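You operate a simulated robot arm through the tools that you are given. There is no shell and no other tool.

The job below is to be done with a simulated two-armed robot. You get a single attempt, and the scene is never put back.

## Task
Take the red jug and leave it on the sill under the green handle window. Put the beige bead on the top of the pipe bench away on the shelf under the sorter. Take the key fob marked "Gate" from the top of the site box and put it on top of the black tape measure there. Stack the box labelled "Rail caps" from the top of the site box on top of the box marked "Bead clips". Pick up the cream cloth bag with one hand, pass it to the other hand and put it on the low shelf of the window bench. Put the dust bag box on the teal panel. Lift the small tank lid open. Do these in any order. Set down upright: red jug, dust bag box.

The check looks at the end state, three seconds after you hand in, the way a careful person would. Anything else that was tipped, shoved, dropped, spilled or broken makes it a failure. A push-on lid holds only when it is set on centred and level and pressed home; a screw cap is set on level and turned clockwise until tight. Flat cloth is picked up by pressing the open fingertips on it (5 to 10 N) and closing them slowly along it; thin cloth reads only 2 to 8 mm in the jaws.

## Robot
Two 7-joint arms with fingered hands on one trunk, on a base that moves. Base frame: it is fixed to the floor where the robot stands at the start and does not move with it; the origin is under the middle of the robot, x ahead of it, y to its left, z up. Lengths are in m, angles in degrees, forces in N, time in s.
The left shoulder is at the start at [0.057, 0.104, 1.018], the right one opposite. Each reaches about 0.686 m from its shoulder. Places, roughly: bead clips box, rail caps box, tray liners box [0.25, 7, 0.5]; beige bead (3x12x3 cm) [0.3, 3.1, 0.8]; cream cloth bag [0.25, 7.75, 1]; dust bag box [-3.25, 10.75, 0.5]; key fob [0.25, 6.5, 0.5]; low shelf of the window bench [0.3, 8.5, 0.4]; red jug [0.5, 0.25, 0.75]; shelf under the sorter [-1.7, 8, 0.4]; sill under the green handle window (56x24 cm) [-2.4, -2.72, 1.1]; small tank lid [-1.5, 7.6, 0.9]; tape measure [0.25, 7, 0.5]; teal panel (22x16x2 cm) [-4.1, 10.8, 0.9]. Payload 2.4 kg a hand.
Tool frame (each hand has its own): the origin (TCP) lies between the finger pads and is the grasp point; the fingertips stand 0.017 m ahead of it; z points along the fingers, y is the line along which they close. The gripper opens to 0.088 m; its body begins 0.047 m behind the TCP. The gripper is a hand of 2 fingers: y runs from the thumb to the fingers, the wrist lies at [0, 0, -0.165] in the tool frame, and closing takes about 1.5 s.
Orientation is told as [roll, pitch, yaw] about the base's x, y, z axes, in that order, counted from this pose: with the fingers straight down and closing along the base's y, the tool's x points along the base's -x, its y along +y and its z along -z.

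## Interface
- The arms move only by the tool move_arm. It takes "left_motion", "right_motion" or both (then of equal length, played together; a hand with none holds still); each is text: rows parted by semicolons, each of 7 numbers parted by spaces: the gripper command, from -1 (fully open) to 1 (shut), values between in proportion, then the shift along the tool's x, y, z in units of 20 mm (1.0 is 20 mm), then the turn, a rotation vector about the tool's x, y, z in units of 6 degrees (1.0 is 6 degrees). In form: grip dx dy dz ax ay az; .... A call has 1 to 20 rows; each row shifts and turns the commanded pose from where the row before left it, along the tool's axes as they then stand. A call with a number of a shift or a turn outside -1 to 1 is refused whole. A row lasts 0.2 s, in which the tool goes at most 0.05 m and 8.6 degrees; a call with a longer step from one row to the next is refused whole, and so is a gripper value outside its range. A pose out of reach is approached as far as the arm can. The call stops where the force on the tool passes 40 N (or 10 N more than at its start, if that is more) or the arm is blocked; 0.2 s more then pass. Each finger travels about 0.153 m/s and halts on what it meets, pressing with about 34 N; the grip force reading is that of the motor and also rises with nothing between the fingers. The clock runs only during rows and for 0.2 s after the last one: add rows that do not move to give the fingers time. The reply holds the time, the measured pose of the TCP, the force on the tool along the base axes, the opening and the grip force, in the units named above and with some noise, with the torque about the TCP (base axes, N m) and any sound that the robot's microphone picked up.
- Cameras (640 x 400 px; columns grow to the right, rows downward): "scene" is now at [0.1284, 0.006, 0.9576]; the picture's right is [0.15, -0.99, 0.00], its down [0.01, 0.00, -1.00] and it looks along [0.99, 0.15, 0.01] (base axes); focal length 214 px, centre (320, 200). "left" rides on the left gripper at [-0.05, 0.003, -0.063] in its tool frame; the picture's right is [-0.06, -1.00, 0.00], its down [0.78, -0.05, -0.62] and it looks along [0.62, -0.04, 0.79] (tool axes); focal length 275 px, centre (320, 200). "right" rides on the right gripper at [0.05, 0.003, -0.063] in its tool frame; the picture's right is [-0.06, 1.00, 0.00], its down [-0.78, -0.05, -0.62] and it looks along [-0.62, -0.04, 0.79] (tool axes); focal length 275 px, centre (320, 200). There is no depth. A picture from a camera that has moved, and an enlarged one, comes with that camera's place and axes in the base frame and with its lens. The place of the scene camera against the robot may be out by one fixed shift of up to 0.012 m in any direction.
- snapshot(camera): a new picture of that camera. The clock stands still meanwhile.
- lift_body(by): moves the trunk up (or, below 0, down) by that many m; the arms and the scene camera ride with it, the base frame stays. It gives what a move gives, with no picture.
- drive_base(legs): drives the robot by 1 to 6 legs, each [ahead, left, turn to the left] in m, m and degrees, along the robot's own axes; the way and the turn of a leg run together, so that a leg with both is an arc; at most 1.5 m and 180 degrees a leg. The arms and the cameras ride along, it lands a little off, and it stops where it bumps. It gives what a move gives.
- preshape(shape, hand): the hand has 2 fingers and takes this shape, open, in about a second: jaw (thumb against the fingers, like two jaws); tri (thumb and two fingers); tip (a fingertip pinch); poke (one finger out to press); point (the index stretched); flat (the hand flat); cup (the hand cupped); fist (a fist). The gripper value then closes the fingers along that shape, each until it touches; the sizes above hold for jaw. It gives what a move gives, with no picture.
- head_to(pan, tilt): turns the head with the scene camera to pan (to the left, within 60 degrees either way) and tilt (down, from -29 to 69), counted from straight ahead of the robot (the tilt from the chest, where the trunk bows). It gives what a move gives.
- inspect(camera, box): a new picture of the part [left, top, right, bottom] of that camera's present view, enlarged. The clock stands still meanwhile.
- close_job(): hands the job in; it is judged then, once.

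Places have to be worked out from the pictures, the camera data and where the tool is seen. Open the grippers and draw the arms clear of the work before you hand the job in, unless the task says otherwise.

The tools are called after ">>>" by a JSON object that holds its "api" and its "payload". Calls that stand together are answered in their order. move_arm: Moves the arms, as the interface text tells. Its arguments: {"type":"object","properties":{"left_motion":{"type":"string"},"right_motion":{"type":"string"}},"required":[]} The other tools are called the same way: lift_body (by) moves the trunk up or down; preshape (shape, hand) gives the hand a shape; drive_base (legs) drives the base; head_to (pan, tilt) turns the head that bears the scene camera; snapshot (camera) takes a picture; inspect (camera, box) takes an enlarged picture of a part of a camera's view; close_job () hands the job in.

At the start:

```text
clock: 0.0
left_tcp_pos: [0.3768, 0.2794, 1.0014]
left_orientation: [0.0, 0.0, 0.0]
left_ft_force: [-1.8, 0.1, 0.6]
left_ft_torque: [-0.03, 0.0, 0.03]
left_grip_width: 0.088
left_finger_force: 0.0
left_shape: jaw
right_tcp_pos: [0.3554, -0.0365, 1.0465]
right_orientation: [0.0, 0.0, 0.0]
right_ft_force: [-0.4, -0.3, -0.7]
right_ft_torque: [-0.02, 0.0, -0.02]
right_grip_width: 0.0881
right_finger_force: 0.0
right_shape: jaw
trunk travel left (down, up): [-0.25, 0.6]
robot x, y, heading: [0.0003, 0.0007, -0.1]
head pan, tilt (commanded): [8.4, -0.7]
```

scene: 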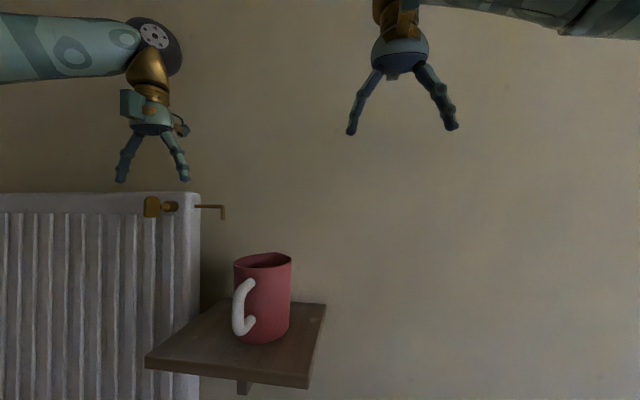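
right: 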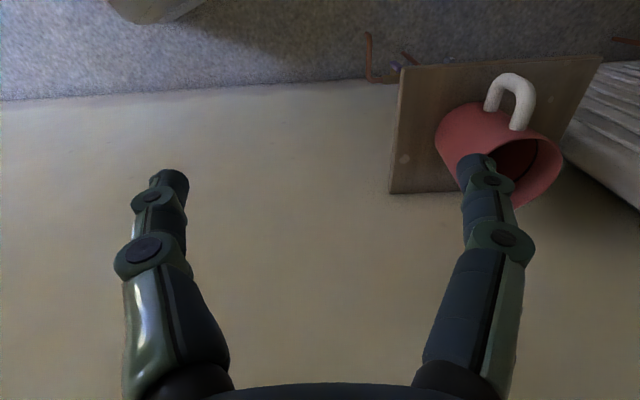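
left: 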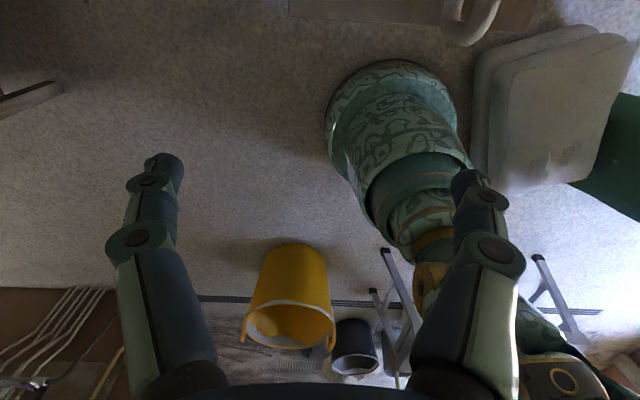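

The scene picture shows the red jug on a small wall shelf ahead with its handle towards me/left. I will look around first to learn the surroundings.

>>> {"api": "head_to", "payload": {"pan": 0, "tilt": 35}}

```text
clock: 1.0
left_tcp_pos: [0.376, 0.2804, 1.0013]
left_orientation: [0.0, 0.0, 0.0]
left_ft_force: [0.0, -0.2, 0.4]
left_ft_torque: [0.0, 0.02, 0.0]
left_grip_width: 0.0879
left_finger_force: 0.0
left_shape: jaw
right_tcp_pos: [0.3555, -0.0369, 1.0466]
right_orientation: [0.0, 0.0, 0.0]
right_ft_force: [-0.1, -0.1, -0.7]
right_ft_torque: [0.0, 0.02, 0.01]
right_grip_width: 0.088
right_finger_force: 0.0
right_shape: jaw
trunk travel left (down, up): [-0.25, 0.6]
robot x, y, heading: [-0.0015, -0.0001, 0.1]
head pan, tilt (commanded): [0.0, 35.0]
```

Head is now tilted down; I take a picture to see the jug shelf and nearby floor.

>>> {"api": "snapshot", "payload": {"camera": "scene"}}

>>> {"api": "inspect", "payload": {"camera": "right", "box": [360, 40, 640, 215]}}

```text
taken
camera scene: at [0.1278, -0.007, 0.9004], right [0.0, -1.0, 0.0], down [-0.57, 0.0, -0.82], along [0.82, 0.0, -0.57], focal length 214 px, centre (320, 200)
```

scene: 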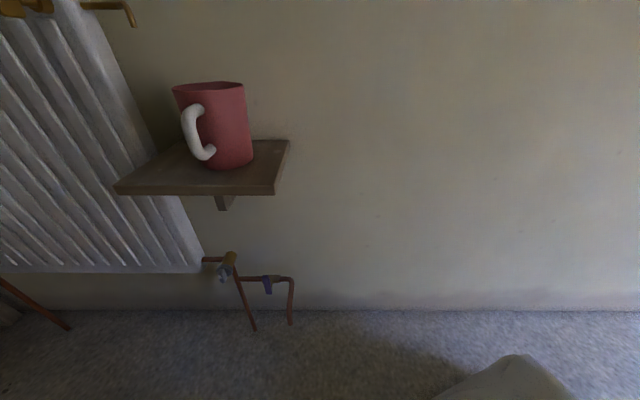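

```text
2.29 times, centred on (500, 128) of right
camera zoom: at [0.3049, -0.0343, 1.1096], right [0.06, 1.0, 0.0], down [0.78, -0.05, 0.62], along [0.62, -0.04, -0.79], focal length 629 px, centre (-91, 366)
```

zoom: 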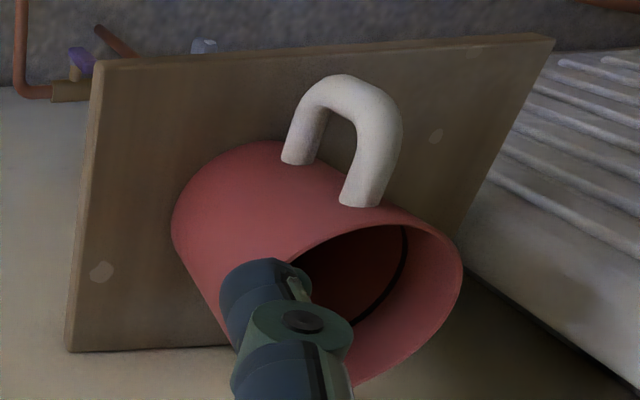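

The jug's rim centre works out near [0.475, 0.16, 0.857], about 9–10 cm wide. I'll look left and right with the head before planning the drive.

>>> {"api": "head_to", "payload": {"pan": 60, "tilt": 15}}

>>> {"api": "snapshot", "payload": {"camera": "scene"}}

>>> {"api": "head_to", "payload": {"pan": -60, "tilt": 15}}

>>> {"api": "snapshot", "payload": {"camera": "scene"}}

```text
clock: 2.3
left_tcp_pos: [0.3767, 0.2793, 1.0009]
left_orientation: [0.1, -0.1, 0.0]
left_ft_force: [-0.8, 0.3, -0.3]
left_ft_torque: [0.04, 0.01, -0.01]
left_grip_width: 0.0878
left_finger_force: 0.1
left_shape: jaw
right_tcp_pos: [0.3552, -0.0358, 1.0461]
right_orientation: [0.0, 0.0, -0.1]
right_ft_force: [0.4, 1.8, 0.2]
right_ft_torque: [0.01, 0.03, 0.02]
right_grip_width: 0.088
right_finger_force: 0.0
right_shape: jaw
trunk travel left (down, up): [-0.25, 0.6]
robot x, y, heading: [0.0016, 0.0009, -0.0]
head pan, tilt (commanded): [60.0, 15.0]
```

```text
taken
camera scene: at [0.0865, 0.0738, 0.9323], right [0.87, -0.5, 0.0], down [-0.13, -0.22, -0.97], along [0.48, 0.84, -0.26], focal length 214 px, centre (320, 200)
```

scene: 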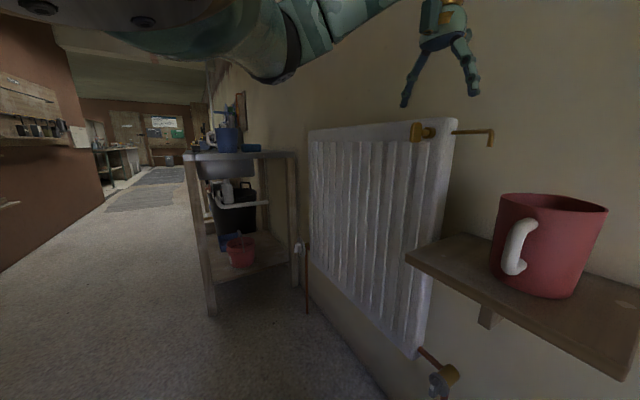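

```text
clock: 4.3
left_tcp_pos: [0.3771, 0.2813, 0.9999]
left_orientation: [-0.1, 0.0, -0.1]
left_ft_force: [0.3, 1.1, -0.9]
left_ft_torque: [-0.03, 0.01, -0.01]
left_grip_width: 0.0878
left_finger_force: 0.1
left_shape: jaw
right_tcp_pos: [0.356, -0.0352, 1.0462]
right_orientation: [0.0, 0.0, 0.0]
right_ft_force: [-0.4, 0.5, -0.1]
right_ft_torque: [0.01, 0.01, 0.0]
right_grip_width: 0.0877
right_finger_force: 0.1
right_shape: jaw
trunk travel left (down, up): [-0.25, 0.6]
robot x, y, heading: [0.0007, 0.0009, 0.2]
head pan, tilt (commanded): [-60.0, 15.0]
```

```text
taken
camera scene: at [0.0865, -0.0879, 0.9323], right [-0.87, -0.5, 0.0], down [-0.13, 0.22, -0.97], along [0.48, -0.84, -0.26], focal length 214 px, centre (320, 200)
```

scene: 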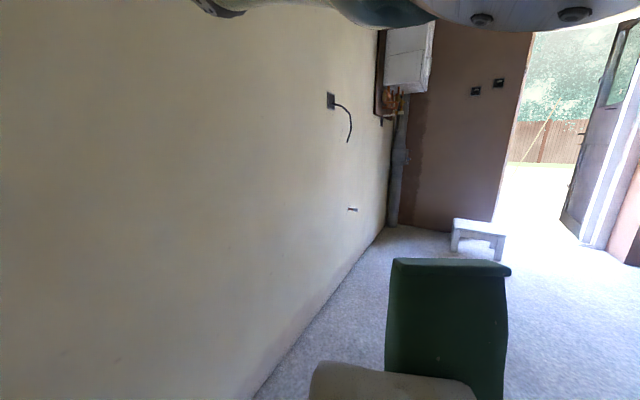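

The chair stands to the right, the jug shelf is ahead, and the handle points at me. I'll draw the left hand aside and bring the right hand above the jug's right rim for a closer look.

>>> {"api": "move_arm", "payload": {"left_motion": "-1 0.4 0.5 0 0 0 0; -1 0.4 0.5 0 0 0 0; -1 0.4 0.5 0 0 0 0; -1 0.4 0.5 0 0 0 0; -1 0.4 0.5 0 0 0 0; -1 0.4 0.5 0 0 0 0; -1 0.4 0.5 0 0 0 0; -1 0.4 0.5 0 0 0 0", "right_motion": "-1 -0.47 0.75 0 0 0 0; -1 -0.47 0.75 0 0 0 0; -1 -0.47 0.75 0 0 0 0; -1 -0.47 0.75 0 0 0 0; -1 -0.47 0.75 0 0 0 0; -1 -0.47 0.75 0 0 0 0; -1 -0.47 0.75 0 0 0 0; -1 -0.47 0.75 0 0 0 0"}}

>>> {"api": "head_to", "payload": {"pan": 15, "tilt": 25}}

>>> {"api": "snapshot", "payload": {"camera": "right"}}

>>> {"api": "snapshot", "payload": {"camera": "scene"}}

```text
clock: 6.1
left_tcp_pos: [0.3128, 0.3604, 1.0012]
left_orientation: [0.0, -0.1, -0.1]
left_ft_force: [0.4, -0.3, 0.6]
left_ft_torque: [-0.01, 0.03, 0.02]
left_grip_width: 0.0878
left_finger_force: 0.1
left_shape: jaw
right_tcp_pos: [0.4326, 0.0846, 1.0471]
right_orientation: [0.1, 0.0, 0.0]
right_ft_force: [0.7, 0.2, -0.3]
right_ft_torque: [-0.02, -0.01, -0.02]
right_grip_width: 0.0879
right_finger_force: 0.0
right_shape: jaw
trunk travel left (down, up): [-0.25, 0.6]
robot x, y, heading: [0.0029, -0.0004, 0.1]
head pan, tilt (commanded): [-60.0, 15.0]
```

```text
clock: 7.6
left_tcp_pos: [0.3127, 0.3601, 1.0013]
left_orientation: [0.0, -0.1, 0.0]
left_ft_force: [0.1, -0.6, 0.0]
left_ft_torque: [0.0, -0.01, -0.02]
left_grip_width: 0.0878
left_finger_force: 0.1
left_shape: jaw
right_tcp_pos: [0.4312, 0.0842, 1.0459]
right_orientation: [-0.1, 0.0, 0.0]
right_ft_force: [-0.1, -0.6, -0.3]
right_ft_torque: [0.01, -0.01, -0.02]
right_grip_width: 0.088
right_finger_force: 0.0
right_shape: jaw
trunk travel left (down, up): [-0.25, 0.6]
robot x, y, heading: [0.0012, -0.0017, 0.0]
head pan, tilt (commanded): [15.0, 25.0]
```

```text
taken
camera right: at [0.3808, 0.0862, 1.1096], right [0.06, 1.0, 0.0], down [0.78, -0.05, 0.62], along [0.62, -0.04, -0.79], focal length 275 px, centre (320, 200)
```

right: 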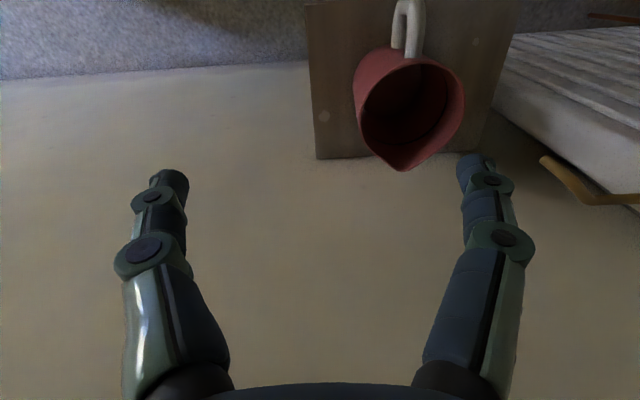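

```text
taken
camera scene: at [0.1287, 0.0168, 0.9161], right [0.26, -0.97, 0.0], down [-0.41, -0.11, -0.91], along [0.88, 0.23, -0.42], focal length 214 px, centre (320, 200)
```

scene: 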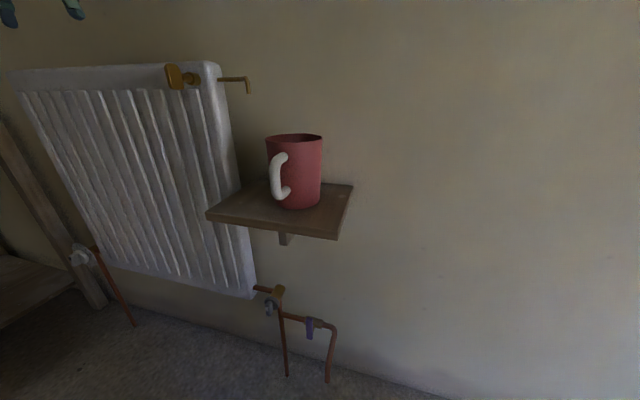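

The jug rim centre triangulates to about [0.474, 0.163, 0.86], with a spout on the far side. I'll bring the right hand over the near-right wall and down to just above the rim, then look again.

>>> {"api": "move_arm", "payload": {"right_motion": "-1 -0.75 0.54 0 0 0 0; -1 -0.75 0.54 0 0 0 0; -1 -0.75 0.54 0 0 0 0; -1 0 0 1 0 0 0; -1 0 0 1 0 0 0; -1 0 0 1 0 0 0; -1 0 0 1 0 0 0; -1 0 0 1 0 0 0; -1 0 0 1 0 0 0; -1 0 0 1 0 0 0"}}

>>> {"api": "snapshot", "payload": {"camera": "right"}}

>>> {"api": "snapshot", "payload": {"camera": "scene"}}

```text
clock: 9.8
left_tcp_pos: [0.3125, 0.3603, 1.0004]
left_orientation: [0.0, 0.0, 0.1]
left_ft_force: [-0.4, 0.0, 0.0]
left_ft_torque: [0.0, 0.0, 0.0]
left_grip_width: 0.0879
left_finger_force: 0.1
left_shape: jaw
right_tcp_pos: [0.4591, 0.1031, 0.9045]
right_orientation: [0.0, 0.0, 0.1]
right_ft_force: [0.0, 0.1, -0.6]
right_ft_torque: [0.01, -0.01, 0.01]
right_grip_width: 0.0877
right_finger_force: 0.1
right_shape: jaw
right hand out of reach, approached as far as the arm can: row 3
trunk travel left (down, up): [-0.25, 0.6]
robot x, y, heading: [0.0042, -0.0002, -0.0]
head pan, tilt (commanded): [15.0, 25.0]
```

```text
taken
camera right: at [0.4091, 0.106, 0.9682], right [0.06, 1.0, 0.0], down [0.78, -0.05, 0.62], along [0.62, -0.04, -0.79], focal length 275 px, centre (320, 200)
```

right: 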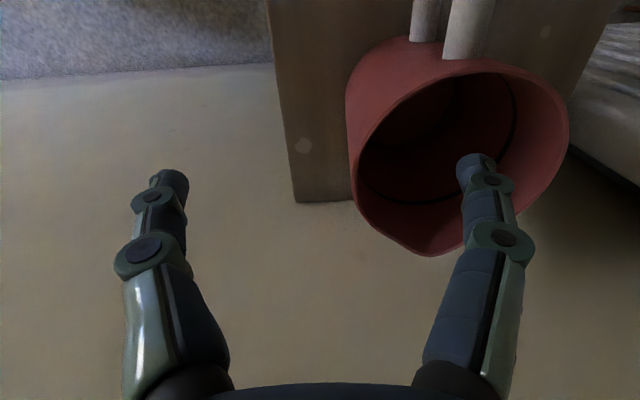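

```text
taken
camera scene: at [0.1287, 0.0169, 0.9161], right [0.26, -0.97, 0.0], down [-0.41, -0.11, -0.91], along [0.88, 0.23, -0.42], focal length 214 px, centre (320, 200)
```

scene: 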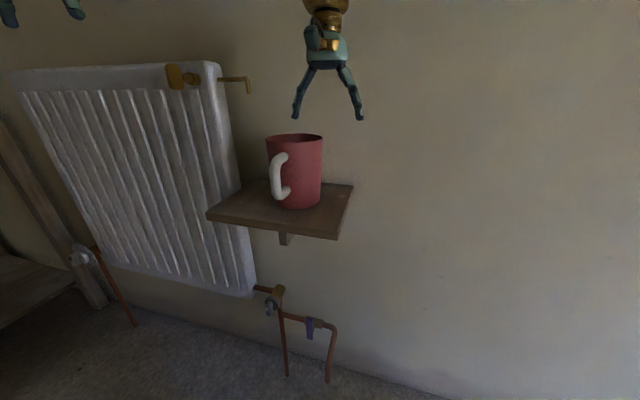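

The right wall of the jug's rim is at y≈0.118, x≈0.467. I shift the hand 16 mm left and 8 mm ahead, then lower it so one finger goes inside and one outside.

>>> {"api": "move_arm", "payload": {"right_motion": "-1 -0.4 0.8 0 0 0 0; -1 0 0 0.85 0 0 0; -1 0 0 0.85 0 0 0; -1 0 0 0.85 0 0 0; -1 0 0 0.85 0 0 0"}}

>>> {"api": "snapshot", "payload": {"camera": "right"}}

>>> {"api": "snapshot", "payload": {"camera": "scene"}}

```text
clock: 11.0
left_tcp_pos: [0.3136, 0.3609, 1.0013]
left_orientation: [0.0, -0.1, 0.0]
left_ft_force: [-1.0, -0.1, -0.7]
left_ft_torque: [-0.01, 0.02, 0.03]
left_grip_width: 0.0881
left_finger_force: 0.1
left_shape: jaw
right_tcp_pos: [0.4657, 0.1214, 0.8361]
right_orientation: [0.0, 0.0, 0.0]
right_ft_force: [0.3, -0.5, 0.5]
right_ft_torque: [0.0, -0.02, 0.0]
right_grip_width: 0.0876
right_finger_force: 0.0
right_shape: jaw
trunk travel left (down, up): [-0.25, 0.6]
robot x, y, heading: [-0.0029, -0.0001, 0.2]
head pan, tilt (commanded): [15.0, 25.0]
```

```text
taken
camera right: at [0.4157, 0.1235, 0.9], right [0.06, 1.0, 0.0], down [0.78, -0.05, 0.62], along [0.62, -0.04, -0.79], focal length 275 px, centre (320, 200)
```

right: 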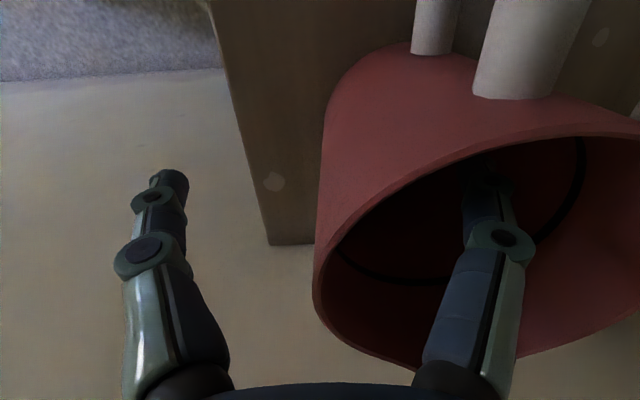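

```text
taken
camera scene: at [0.1287, 0.0169, 0.9161], right [0.26, -0.97, 0.0], down [-0.41, -0.11, -0.91], along [0.88, 0.23, -0.42], focal length 214 px, centre (320, 200)
```

scene: 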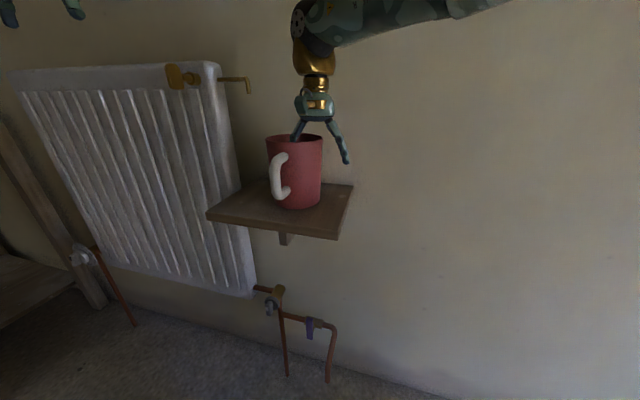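

One finger stands inside the jug and one outside with the wall centred between them. Now I close slowly and hold.

>>> {"api": "move_arm", "payload": {"right_motion": "-0.6 0 0 0 0 0 0; -0.3 0 0 0 0 0 0; 0 0 0 0 0 0 0; 0.3 0 0 0 0 0 0; 0.5 0 0 0 0 0 0; 0.7 0 0 0 0 0 0; 0.85 0 0 0 0 0 0; 1 0 0 0 0 0 0; 1 0 0 0 0 0 0; 1 0 0 0 0 0 0; 1 0 0 0 0 0 0"}}

>>> {"api": "snapshot", "payload": {"camera": "right"}}

```text
clock: 13.4
left_tcp_pos: [0.3117, 0.36, 1.0009]
left_orientation: [0.0, 0.0, 0.0]
left_ft_force: [-0.3, -0.9, 0.3]
left_ft_torque: [-0.03, 0.01, 0.04]
left_grip_width: 0.0881
left_finger_force: 0.1
left_shape: jaw
right_tcp_pos: [0.4666, 0.1224, 0.8371]
right_orientation: [0.0, 0.0, 0.1]
right_ft_force: [1.2, 0.4, 0.2]
right_ft_torque: [0.02, -0.02, -0.03]
right_grip_width: 0.0009
right_finger_force: 33.5
right_shape: jaw
trunk travel left (down, up): [-0.25, 0.6]
robot x, y, heading: [-0.0016, -0.0005, -0.3]
head pan, tilt (commanded): [15.0, 25.0]
```

```text
taken
camera right: at [0.4157, 0.1235, 0.9002], right [0.06, 1.0, 0.0], down [0.78, -0.05, 0.62], along [0.62, -0.04, -0.79], focal length 275 px, centre (320, 200)
```

right: 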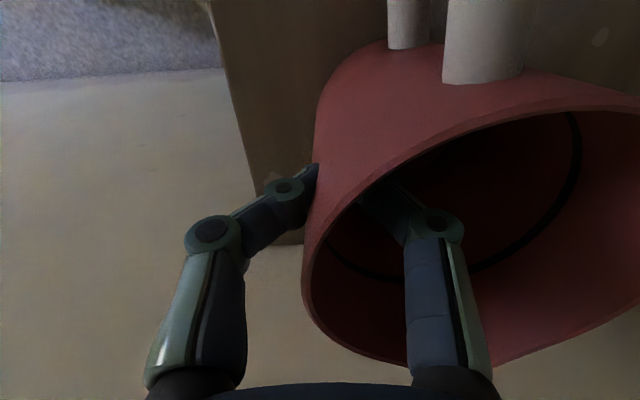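

The fingers have closed on the wall (34 N). I lift a little and check that the jug comes along.

>>> {"api": "move_arm", "payload": {"right_motion": "1 0 0 -0.5 0 0 0; 1 0 0 -0.5 0 0 0; 1 0 0 -0.5 0 0 0; 1 0 0 0 0 0 0"}}

>>> {"api": "snapshot", "payload": {"camera": "right"}}

>>> {"api": "snapshot", "payload": {"camera": "scene"}}

```text
clock: 14.4
left_tcp_pos: [0.312, 0.3604, 1.0014]
left_orientation: [-0.1, 0.0, 0.0]
left_ft_force: [0.9, 0.0, -0.5]
left_ft_torque: [-0.01, 0.0, -0.05]
left_grip_width: 0.0878
left_finger_force: 0.0
left_shape: jaw
right_tcp_pos: [0.4669, 0.1216, 0.8667]
right_orientation: [-0.1, -0.1, -0.1]
right_ft_force: [0.7, -0.7, -2.8]
right_ft_torque: [-0.02, 0.02, 0.0]
right_grip_width: 0.0029
right_finger_force: 34.0
right_shape: jaw
trunk travel left (down, up): [-0.25, 0.6]
robot x, y, heading: [0.0012, -0.0008, 0.1]
head pan, tilt (commanded): [15.0, 25.0]
```

```text
taken
camera right: at [0.4172, 0.1228, 0.9299], right [0.06, 1.0, 0.0], down [0.78, -0.05, 0.62], along [0.62, -0.04, -0.79], focal length 275 px, centre (320, 200)
```

right: 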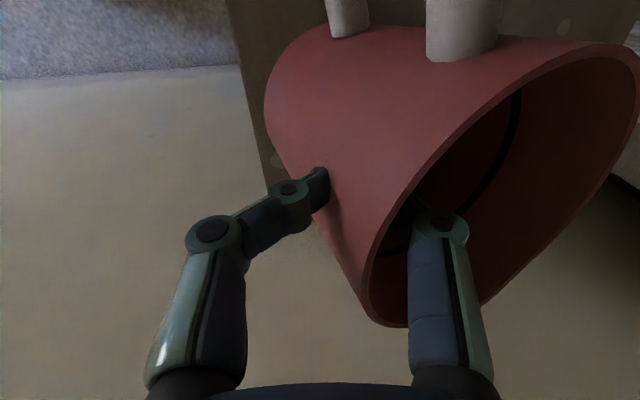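

```text
taken
camera scene: at [0.1287, 0.0169, 0.9161], right [0.26, -0.97, 0.0], down [-0.41, -0.11, -0.91], along [0.88, 0.23, -0.42], focal length 214 px, centre (320, 200)
```

scene: 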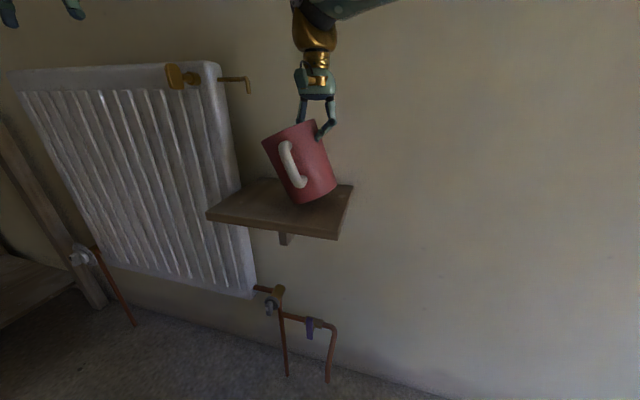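

The jug only pivots about the fingertip pinch (it tilts, still standing on its far corner), so a one-hand rim pinch isn't good. I lower it straight back upright.

>>> {"api": "move_arm", "payload": {"right_motion": "1 0 0 0.5 0 0 0; 1 0 0 0.5 0 0 0; 1 0 0 0.5 0 0 0; 1 0 0 0 0 0 0"}}

>>> {"api": "snapshot", "payload": {"camera": "right"}}

>>> {"api": "snapshot", "payload": {"camera": "scene"}}

```text
clock: 15.4
left_tcp_pos: [0.3123, 0.3609, 1.0014]
left_orientation: [0.0, -0.1, 0.0]
left_ft_force: [0.4, -1.0, 0.4]
left_ft_torque: [-0.02, 0.01, -0.04]
left_grip_width: 0.088
left_finger_force: 0.1
left_shape: jaw
right_tcp_pos: [0.4664, 0.1201, 0.8374]
right_orientation: [0.0, -0.1, 0.0]
right_ft_force: [0.6, -1.0, 1.4]
right_ft_torque: [0.1, -0.03, -0.03]
right_grip_width: 0.0035
right_finger_force: 33.8
right_shape: jaw
trunk travel left (down, up): [-0.25, 0.6]
robot x, y, heading: [0.0006, -0.0001, -0.1]
head pan, tilt (commanded): [15.0, 25.0]
```

```text
taken
camera right: at [0.4162, 0.1223, 0.9011], right [0.06, 1.0, 0.0], down [0.78, -0.05, 0.62], along [0.62, -0.04, -0.79], focal length 275 px, centre (320, 200)
```

right: 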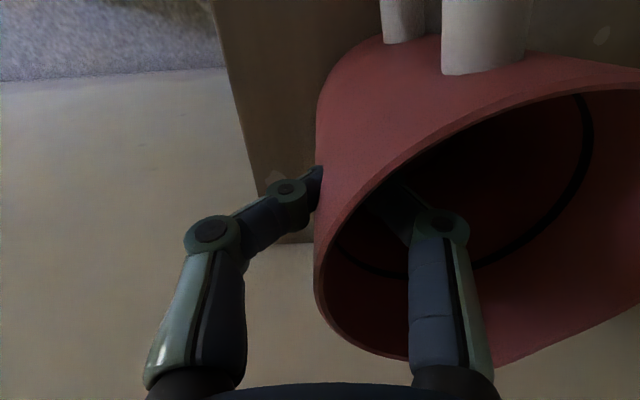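

```text
taken
camera scene: at [0.1287, 0.0168, 0.9161], right [0.26, -0.97, 0.0], down [-0.41, -0.11, -0.91], along [0.88, 0.23, -0.42], focal length 214 px, centre (320, 200)
```

scene: 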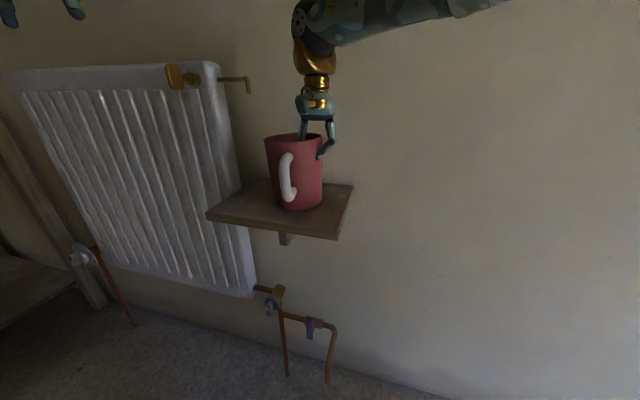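

The jug is back on the shelf and upright. A brass pipe end near [0.49, 0.24, 0.93] would be in the way of a left hand on the jug's other side, so I slide the jug gently along the shelf a few centimetres towards me and to the right with the present grip.

>>> {"api": "move_arm", "payload": {"right_motion": "1 0.25 -0.29 0 0 0 0; 1 0.25 -0.29 0 0 0 0; 1 0.25 -0.29 0 0 0 0; 1 0.25 -0.29 0 0 0 0; 1 0.25 -0.29 0 0 0 0; 1 0.25 -0.29 0 0 0 0; 1 0 0 0 0 0 0"}}

>>> {"api": "snapshot", "payload": {"camera": "right"}}

>>> {"api": "snapshot", "payload": {"camera": "scene"}}

```text
clock: 17.0
left_tcp_pos: [0.3118, 0.3605, 1.0011]
left_orientation: [0.0, 0.1, 0.0]
left_ft_force: [0.1, 0.7, -0.2]
left_ft_torque: [-0.02, 0.01, 0.02]
left_grip_width: 0.0878
left_finger_force: 0.2
left_shape: jaw
right_tcp_pos: [0.4362, 0.0843, 0.8367]
right_orientation: [0.0, 0.0, -0.1]
right_ft_force: [0.4, -0.3, 0.2]
right_ft_torque: [0.09, -0.05, -0.03]
right_grip_width: 0.0036
right_finger_force: 33.7
right_shape: jaw
trunk travel left (down, up): [-0.25, 0.6]
robot x, y, heading: [-0.0008, 0.0003, -0.1]
head pan, tilt (commanded): [15.0, 25.0]
```

```text
taken
camera right: at [0.3856, 0.0863, 0.8998], right [0.06, 1.0, 0.0], down [0.78, -0.05, 0.62], along [0.62, -0.04, -0.79], focal length 275 px, centre (320, 200)
```

right: 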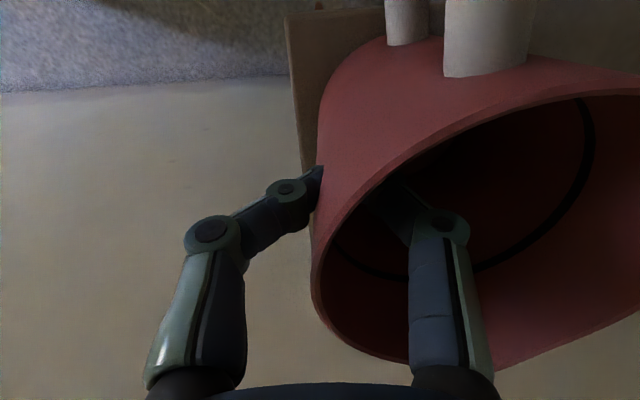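

```text
taken
camera scene: at [0.1287, 0.0168, 0.9161], right [0.26, -0.97, 0.0], down [-0.41, -0.11, -0.91], along [0.88, 0.23, -0.42], focal length 214 px, centre (320, 200)
```

scene: 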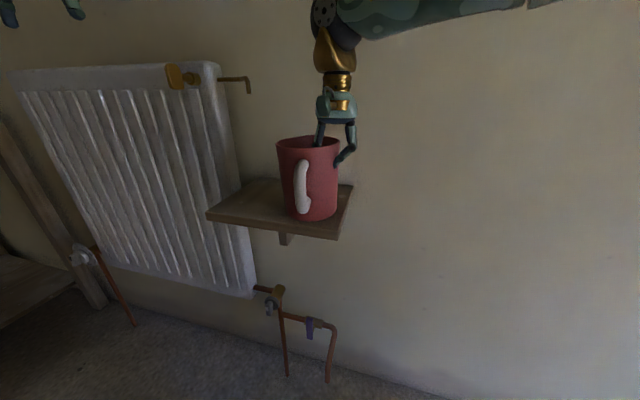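

The jug now stands near [0.44, 0.128]. I bring the left hand, tilted 24° inwards and half-closed, over to the jug's left wall, staying above the pipe.

>>> {"api": "move_arm", "payload": {"left_motion": "-0.5 0 0 0 1 0 0; -0.2 0 0 0 1 0 0; 0 0 0 0 1 0 0; 0 0 0 0 1 0 0; 0 0 -0.857 0.38 0 0 0; 0 0 -0.857 0.38 0 0 0; 0 0 -0.857 0.38 0 0 0; 0 0 -0.857 0.38 0 0 0; 0 0 -0.857 0.38 0 0 0; 0 0 -0.857 0.38 0 0 0; 0 0 -0.857 0.38 0 0 0; 0 0 -0.857 0.38 0 0 0; 0 -0.8 0 0 0 0 0; 0 -0.8 0 0 0 0 0; 0 -0.8 0 0 0 0 0; 0 -0.8 0 0 0 0 0; 0 -0.8 0 0 0 0 0; 0 -0.8 0 0 0 0 0"}}

>>> {"api": "snapshot", "payload": {"camera": "left"}}

>>> {"api": "snapshot", "payload": {"camera": "scene"}}

```text
clock: 20.8
left_tcp_pos: [0.4109, 0.2099, 1.0001]
left_orientation: [-24.0, 0.0, -0.1]
left_ft_force: [-0.3, 0.8, -0.5]
left_ft_torque: [0.02, 0.0, 0.01]
left_grip_width: 0.0446
left_finger_force: 0.0
left_shape: jaw
right_tcp_pos: [0.4355, 0.0847, 0.8361]
right_orientation: [0.1, 0.0, 0.0]
right_ft_force: [0.5, 0.1, 0.0]
right_ft_torque: [0.08, 0.0, -0.01]
right_grip_width: 0.0035
right_finger_force: 34.0
right_shape: jaw
trunk travel left (down, up): [-0.25, 0.6]
robot x, y, heading: [-0.0015, 0.0003, 0.1]
head pan, tilt (commanded): [15.0, 25.0]
```

```text
taken
camera left: at [0.4595, 0.2383, 1.0573], right [0.06, -0.91, 0.41], down [-0.78, 0.21, 0.58], along [-0.62, -0.35, -0.7], focal length 275 px, centre (320, 200)
```

left: 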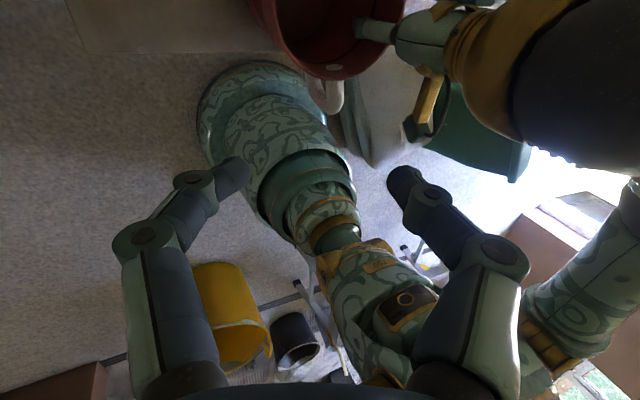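

```text
taken
camera scene: at [0.1287, 0.0168, 0.9161], right [0.26, -0.97, 0.0], down [-0.41, -0.11, -0.91], along [0.88, 0.23, -0.42], focal length 214 px, centre (320, 200)
```

scene: 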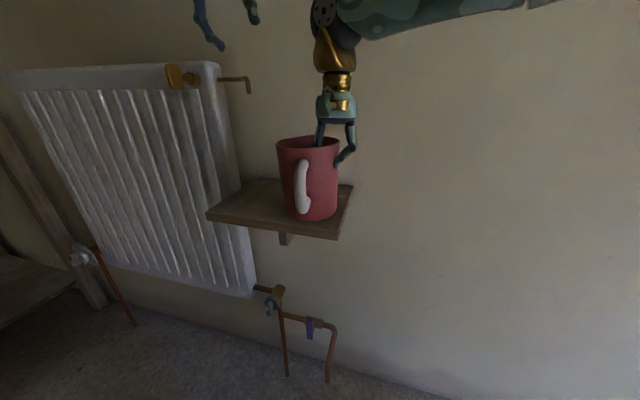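

The left hand is at [0.411, 0.21, 1.0] with its camera on the far side. I'll move over the left wall line (y≈0.177) and come straight down partway, keeping clear of the pipe, then check.

>>> {"api": "move_arm", "payload": {"left_motion": "0 -0.675 -0.755 0.335 0 0 0; 0 -0.675 -0.755 0.335 0 0 0; 0 0 0.407 0.914 0 0 0; 0 0 0.407 0.914 0 0 0; 0 0 0.407 0.914 0 0 0; 0 0 0.407 0.914 0 0 0; 0 0 0.407 0.914 0 0 0"}}

>>> {"api": "inspect", "payload": {"camera": "scene", "box": [180, 20, 400, 250]}}

>>> {"api": "snapshot", "payload": {"camera": "left"}}

>>> {"api": "snapshot", "payload": {"camera": "right"}}

```text
clock: 22.4
left_tcp_pos: [0.4368, 0.1764, 0.9011]
left_orientation: [-23.9, 0.0, 0.0]
left_ft_force: [0.0, 0.7, 1.2]
left_ft_torque: [0.0, 0.02, -0.03]
left_grip_width: 0.0445
left_finger_force: 0.1
left_shape: jaw
right_tcp_pos: [0.4351, 0.084, 0.8364]
right_orientation: [0.1, 0.1, -0.1]
right_ft_force: [0.0, -0.4, 0.0]
right_ft_torque: [0.12, 0.03, -0.01]
right_grip_width: 0.0037
right_finger_force: 34.0
right_shape: jaw
trunk travel left (down, up): [-0.25, 0.6]
robot x, y, heading: [-0.0014, -0.0002, -0.0]
head pan, tilt (commanded): [15.0, 25.0]
```

```text
1.74 times, centred on (290, 135) of scene
camera zoom: at [0.1287, 0.0168, 0.9161], right [0.26, -0.97, 0.0], down [-0.41, -0.11, -0.91], along [0.88, 0.23, -0.42], focal length 373 px, centre (372, 313)
```

zoom: 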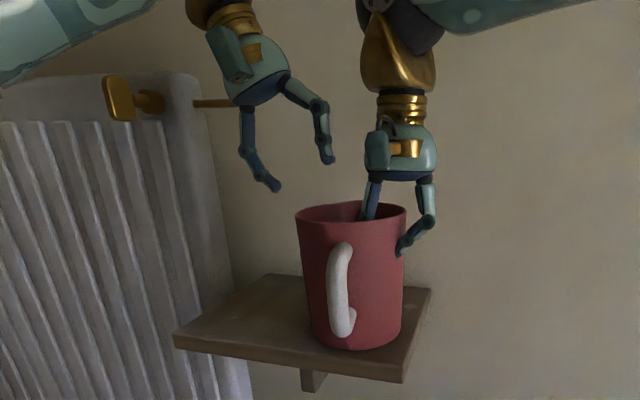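

```text
taken
camera left: at [0.4862, 0.2039, 0.9577], right [0.06, -0.91, 0.41], down [-0.78, 0.21, 0.58], along [-0.62, -0.35, -0.7], focal length 275 px, centre (320, 200)
```

left: 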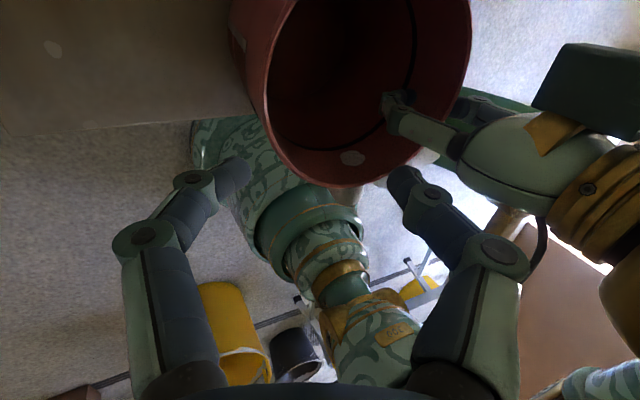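

```text
taken
camera right: at [0.3856, 0.0864, 0.8998], right [0.06, 1.0, 0.0], down [0.78, -0.05, 0.62], along [0.62, -0.04, -0.79], focal length 275 px, centre (320, 200)
```

right: 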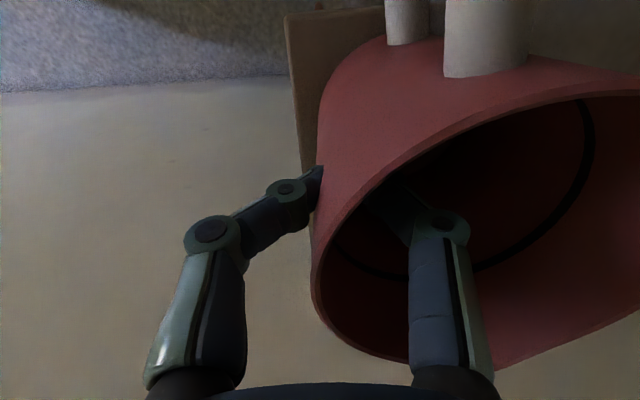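

The left wall's rim sits right at y≈0.176, between the left fingers. I go straight down 6 cm.

>>> {"api": "move_arm", "payload": {"left_motion": "0 0 0.407 0.914 0 0 0; 0 0 0.407 0.914 0 0 0; 0 0 0.4 0.9 0 0 0"}}

>>> {"api": "snapshot", "payload": {"camera": "left"}}

>>> {"api": "inspect", "payload": {"camera": "scene", "box": [180, 20, 400, 250]}}

```text
clock: 23.2
left_tcp_pos: [0.4381, 0.1776, 0.8422]
left_orientation: [-24.0, 0.0, -0.1]
left_ft_force: [0.1, -0.1, -0.5]
left_ft_torque: [-0.04, 0.01, 0.05]
left_grip_width: 0.0444
left_finger_force: 0.0
left_shape: jaw
right_tcp_pos: [0.4354, 0.0838, 0.8358]
right_orientation: [0.0, 0.1, 0.0]
right_ft_force: [-0.5, -0.1, 1.3]
right_ft_torque: [0.06, 0.02, -0.03]
right_grip_width: 0.0038
right_finger_force: 33.9
right_shape: jaw
trunk travel left (down, up): [-0.25, 0.6]
robot x, y, heading: [0.0002, -0.0003, -0.0]
head pan, tilt (commanded): [15.0, 25.0]
```

```text
taken
camera left: at [0.4868, 0.2047, 0.8984], right [0.06, -0.91, 0.41], down [-0.78, 0.21, 0.58], along [-0.62, -0.35, -0.7], focal length 275 px, centre (320, 200)
```

left: 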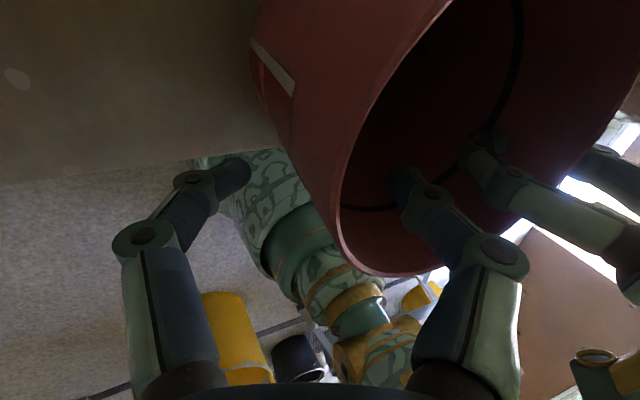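

```text
1.74 times, centred on (290, 135) of scene
camera zoom: at [0.1287, 0.0168, 0.9161], right [0.26, -0.97, 0.0], down [-0.41, -0.11, -0.91], along [0.88, 0.23, -0.42], focal length 373 px, centre (372, 313)
```

zoom: 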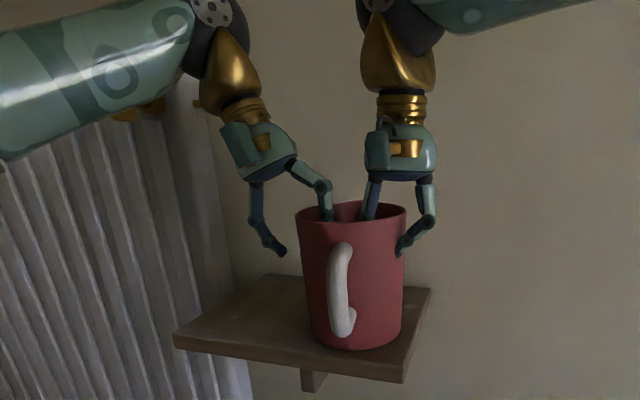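

The left fingers straddle the left wall. I close them slowly while the right hand holds.

>>> {"api": "move_arm", "payload": {"left_motion": "0.2 0 -0.1 0 0 0 0; 0.35 0 0 0 0 0 0; 0.5 0 0 0 0 0 0; 0.65 0 0 0 0 0 0; 0.8 0 0 0 0 0 0; 0.9 0 0 0 0 0 0; 1 0 0 0 0 0 0; 1 0 0 0 0 0 0; 1 0 0 0 0 0 0; 1 0 0 0 0 0 0"}}

>>> {"api": "snapshot", "payload": {"camera": "left"}}

>>> {"api": "inspect", "payload": {"camera": "scene", "box": [180, 20, 400, 250]}}

```text
clock: 25.4
left_tcp_pos: [0.4369, 0.1751, 0.842]
left_orientation: [-24.0, 0.0, 0.0]
left_ft_force: [0.9, -0.9, -2.5]
left_ft_torque: [0.16, 0.03, 0.13]
left_grip_width: 0.0013
left_finger_force: 34.2
left_shape: jaw
right_tcp_pos: [0.4356, 0.0843, 0.8353]
right_orientation: [0.1, 0.0, 0.1]
right_ft_force: [-1.0, 0.4, 2.3]
right_ft_torque: [0.08, -0.02, -0.02]
right_grip_width: 0.0037
right_finger_force: 34.0
right_shape: jaw
trunk travel left (down, up): [-0.25, 0.6]
robot x, y, heading: [0.0005, -0.0005, -0.1]
head pan, tilt (commanded): [15.0, 25.0]
```

```text
taken
camera left: at [0.4859, 0.2033, 0.8995], right [0.06, -0.91, 0.41], down [-0.78, 0.21, 0.59], along [-0.62, -0.35, -0.7], focal length 275 px, centre (320, 200)
```

left: 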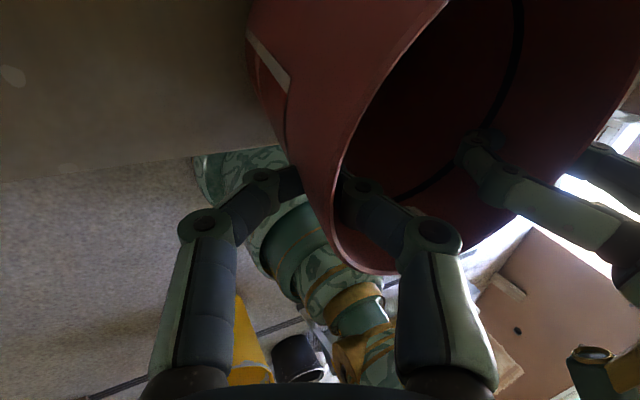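

```text
1.74 times, centred on (290, 135) of scene
camera zoom: at [0.1287, 0.0168, 0.9161], right [0.26, -0.97, 0.0], down [-0.41, -0.11, -0.91], along [0.88, 0.23, -0.42], focal length 373 px, centre (372, 313)
```

zoom: 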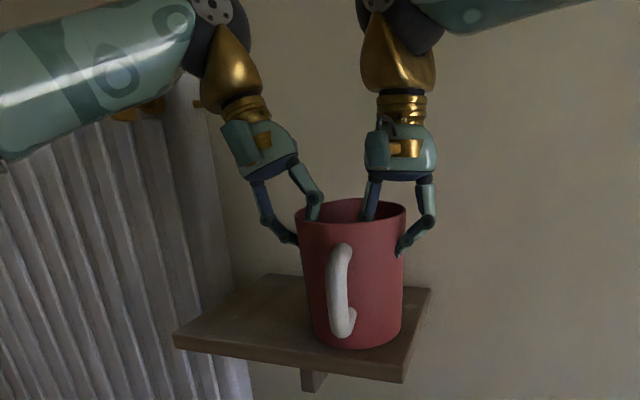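

Both hands now hold the jug by opposite walls. I raise the trunk 4 cm and check that the jug hangs upright.

>>> {"api": "lift_body", "payload": {"by": 0.04}}

>>> {"api": "snapshot", "payload": {"camera": "scene"}}

```text
clock: 26.2
left_tcp_pos: [0.4366, 0.1742, 0.8817]
left_orientation: [-24.1, 0.1, 0.0]
left_ft_force: [1.5, 2.6, -3.3]
left_ft_torque: [0.19, 0.04, 0.09]
left_grip_width: 0.0027
left_finger_force: 34.1
left_shape: jaw
right_tcp_pos: [0.437, 0.0859, 0.8767]
right_orientation: [0.0, 0.0, 0.0]
right_ft_force: [-1.5, -2.8, 1.6]
right_ft_torque: [0.04, 0.0, -0.04]
right_grip_width: 0.0041
right_finger_force: 34.4
right_shape: jaw
trunk travel left (down, up): [-0.29, 0.56]
robot x, y, heading: [0.0035, -0.0016, 0.0]
head pan, tilt (commanded): [15.0, 25.0]
```

```text
taken
camera scene: at [0.1274, 0.0169, 0.956], right [0.26, -0.97, 0.0], down [-0.41, -0.11, -0.91], along [0.88, 0.23, -0.42], focal length 214 px, centre (320, 200)
```

scene: 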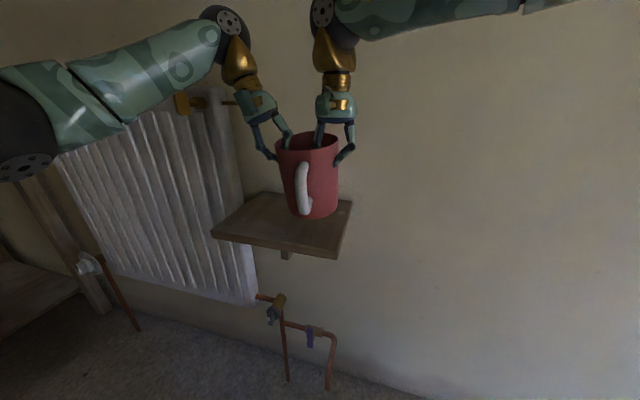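

The jug rises upright. I back off 0.2 m from the shelf and raise the trunk further so the jug can clear the sill height.

>>> {"api": "drive_base", "payload": {"legs": [[-0.2, 0, 0]]}}

>>> {"api": "lift_body", "payload": {"by": 0.1}}

>>> {"api": "head_to", "payload": {"pan": 0, "tilt": 20}}

>>> {"api": "snapshot", "payload": {"camera": "scene"}}

>>> {"api": "snapshot", "payload": {"camera": "left"}}

```text
clock: 27.8
left_tcp_pos: [0.2381, 0.1746, 0.8825]
left_orientation: [-24.1, 0.0, 0.3]
left_ft_force: [0.3, 4.0, -4.3]
left_ft_torque: [0.26, 0.04, 0.13]
left_grip_width: 0.0028
left_finger_force: 34.2
left_shape: jaw
right_tcp_pos: [0.24, 0.0859, 0.8769]
right_orientation: [0.0, 0.0, 0.2]
right_ft_force: [-0.6, -3.0, 2.7]
right_ft_torque: [0.0, -0.02, -0.03]
right_grip_width: 0.0041
right_finger_force: 34.1
right_shape: jaw
trunk travel left (down, up): [-0.29, 0.56]
robot x, y, heading: [-0.1981, -0.001, 0.4]
head pan, tilt (commanded): [15.0, 25.0]
```

```text
clock: 29.1
left_tcp_pos: [0.2383, 0.176, 0.9811]
left_orientation: [-24.1, 0.1, 0.2]
left_ft_force: [2.0, 2.1, -3.7]
left_ft_torque: [0.22, 0.01, 0.17]
left_grip_width: 0.0029
left_finger_force: 33.7
left_shape: jaw
right_tcp_pos: [0.2393, 0.0872, 0.9759]
right_orientation: [0.0, 0.0, 0.3]
right_ft_force: [-1.2, -3.1, 1.5]
right_ft_torque: [0.02, -0.04, 0.01]
right_grip_width: 0.0041
right_finger_force: 34.3
right_shape: jaw
trunk travel left (down, up): [-0.39, 0.46]
robot x, y, heading: [-0.1969, 0.0004, 0.2]
head pan, tilt (commanded): [15.0, 25.0]
```

```text
clock: 29.9
left_tcp_pos: [0.2382, 0.1756, 0.9813]
left_orientation: [-24.1, 0.0, 0.2]
left_ft_force: [1.3, 2.8, -3.7]
left_ft_torque: [0.25, 0.04, 0.13]
left_grip_width: 0.003
left_finger_force: 33.8
left_shape: jaw
right_tcp_pos: [0.2386, 0.0856, 0.9777]
right_orientation: [0.0, 0.0, 0.0]
right_ft_force: [-0.9, -3.7, 2.7]
right_ft_torque: [0.03, 0.0, 0.01]
right_grip_width: 0.0041
right_finger_force: 33.9
right_shape: jaw
trunk travel left (down, up): [-0.39, 0.46]
robot x, y, heading: [-0.2004, -0.0018, 0.5]
head pan, tilt (commanded): [0.0, 20.0]
```

```text
taken
camera scene: at [-0.0689, -0.0068, 1.0646], right [0.0, -1.0, 0.0], down [-0.34, 0.0, -0.94], along [0.94, 0.0, -0.34], focal length 214 px, centre (320, 200)
```

scene: 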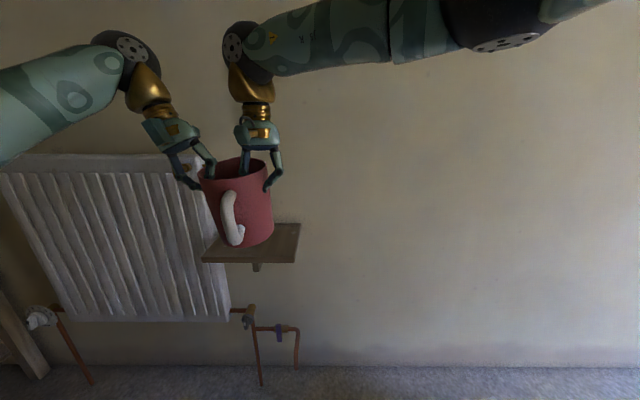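

```text
taken
camera left: at [0.2876, 0.2039, 1.039], right [0.06, -0.91, 0.41], down [-0.78, 0.2, 0.59], along [-0.62, -0.36, -0.7], focal length 275 px, centre (320, 200)
```

left: 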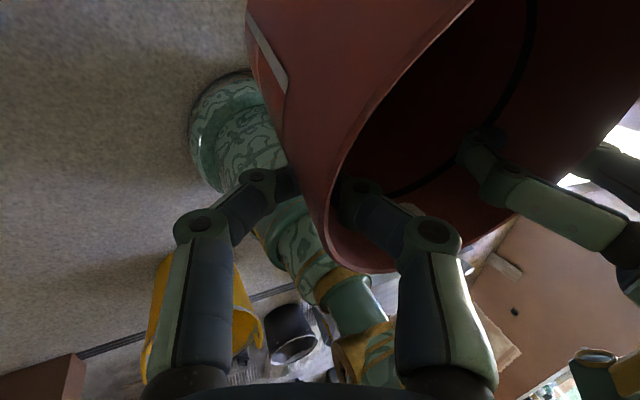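

The jug hangs steadily. I raise it above sill height (jug bottom ≈1.17) and turn right in place to look towards the window.

>>> {"api": "lift_body", "payload": {"by": 0.27}}

>>> {"api": "drive_base", "payload": {"legs": [[0, 0, -60]]}}

>>> {"api": "head_to", "payload": {"pan": -40, "tilt": 25}}

>>> {"api": "snapshot", "payload": {"camera": "scene"}}

```text
clock: 32.6
left_tcp_pos: [0.2379, 0.1761, 1.2526]
left_orientation: [-23.9, -0.1, 0.2]
left_ft_force: [0.8, 3.3, -2.9]
left_ft_torque: [0.23, 0.05, 0.14]
left_grip_width: 0.003
left_finger_force: 33.2
left_shape: jaw
right_tcp_pos: [0.2392, 0.0873, 1.2477]
right_orientation: [-0.1, 0.1, 0.1]
right_ft_force: [-1.6, -2.7, 1.2]
right_ft_torque: [0.04, -0.02, 0.02]
right_grip_width: 0.0043
right_finger_force: 33.6
right_shape: jaw
trunk travel left (down, up): [-0.66, 0.19]
robot x, y, heading: [-0.1944, -0.001, 0.2]
head pan, tilt (commanded): [0.0, 20.0]
```

```text
clock: 35.8
left_tcp_pos: [0.1664, -0.2981, 1.2512]
left_orientation: [-24.0, 0.0, -61.2]
left_ft_force: [2.9, -0.2, -3.8]
left_ft_torque: [0.17, -0.17, 0.1]
left_grip_width: 0.0027
left_finger_force: 34.0
left_shape: jaw
right_tcp_pos: [0.0882, -0.3407, 1.2474]
right_orientation: [0.0, 0.0, -61.1]
right_ft_force: [-2.7, 0.0, 0.7]
right_ft_torque: [0.01, -0.04, 0.03]
right_grip_width: 0.0042
right_finger_force: 33.6
right_shape: jaw
trunk travel left (down, up): [-0.66, 0.19]
robot x, y, heading: [-0.1984, -0.0007, -61.3]
head pan, tilt (commanded): [0.0, 20.0]
```

```text
clock: 36.8
left_tcp_pos: [0.1666, -0.296, 1.2513]
left_orientation: [-24.0, 0.0, -61.0]
left_ft_force: [1.0, -0.5, -2.8]
left_ft_torque: [0.09, -0.22, 0.1]
left_grip_width: 0.0028
left_finger_force: 34.0
left_shape: jaw
right_tcp_pos: [0.0886, -0.3406, 1.2478]
right_orientation: [0.0, 0.0, -61.1]
right_ft_force: [-2.1, -0.6, 2.5]
right_ft_torque: [0.06, -0.03, -0.01]
right_grip_width: 0.0043
right_finger_force: 34.1
right_shape: jaw
trunk travel left (down, up): [-0.66, 0.19]
robot x, y, heading: [-0.1925, -0.0006, -61.0]
head pan, tilt (commanded): [-40.0, 25.0]
```

```text
taken
camera scene: at [-0.1972, -0.1211, 1.3278], right [-0.98, 0.19, 0.0], down [0.08, 0.41, -0.91], along [-0.17, -0.89, -0.42], focal length 214 px, centre (320, 200)
```

scene: 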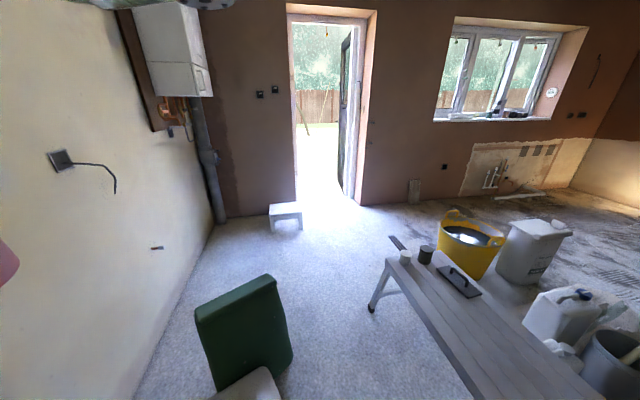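

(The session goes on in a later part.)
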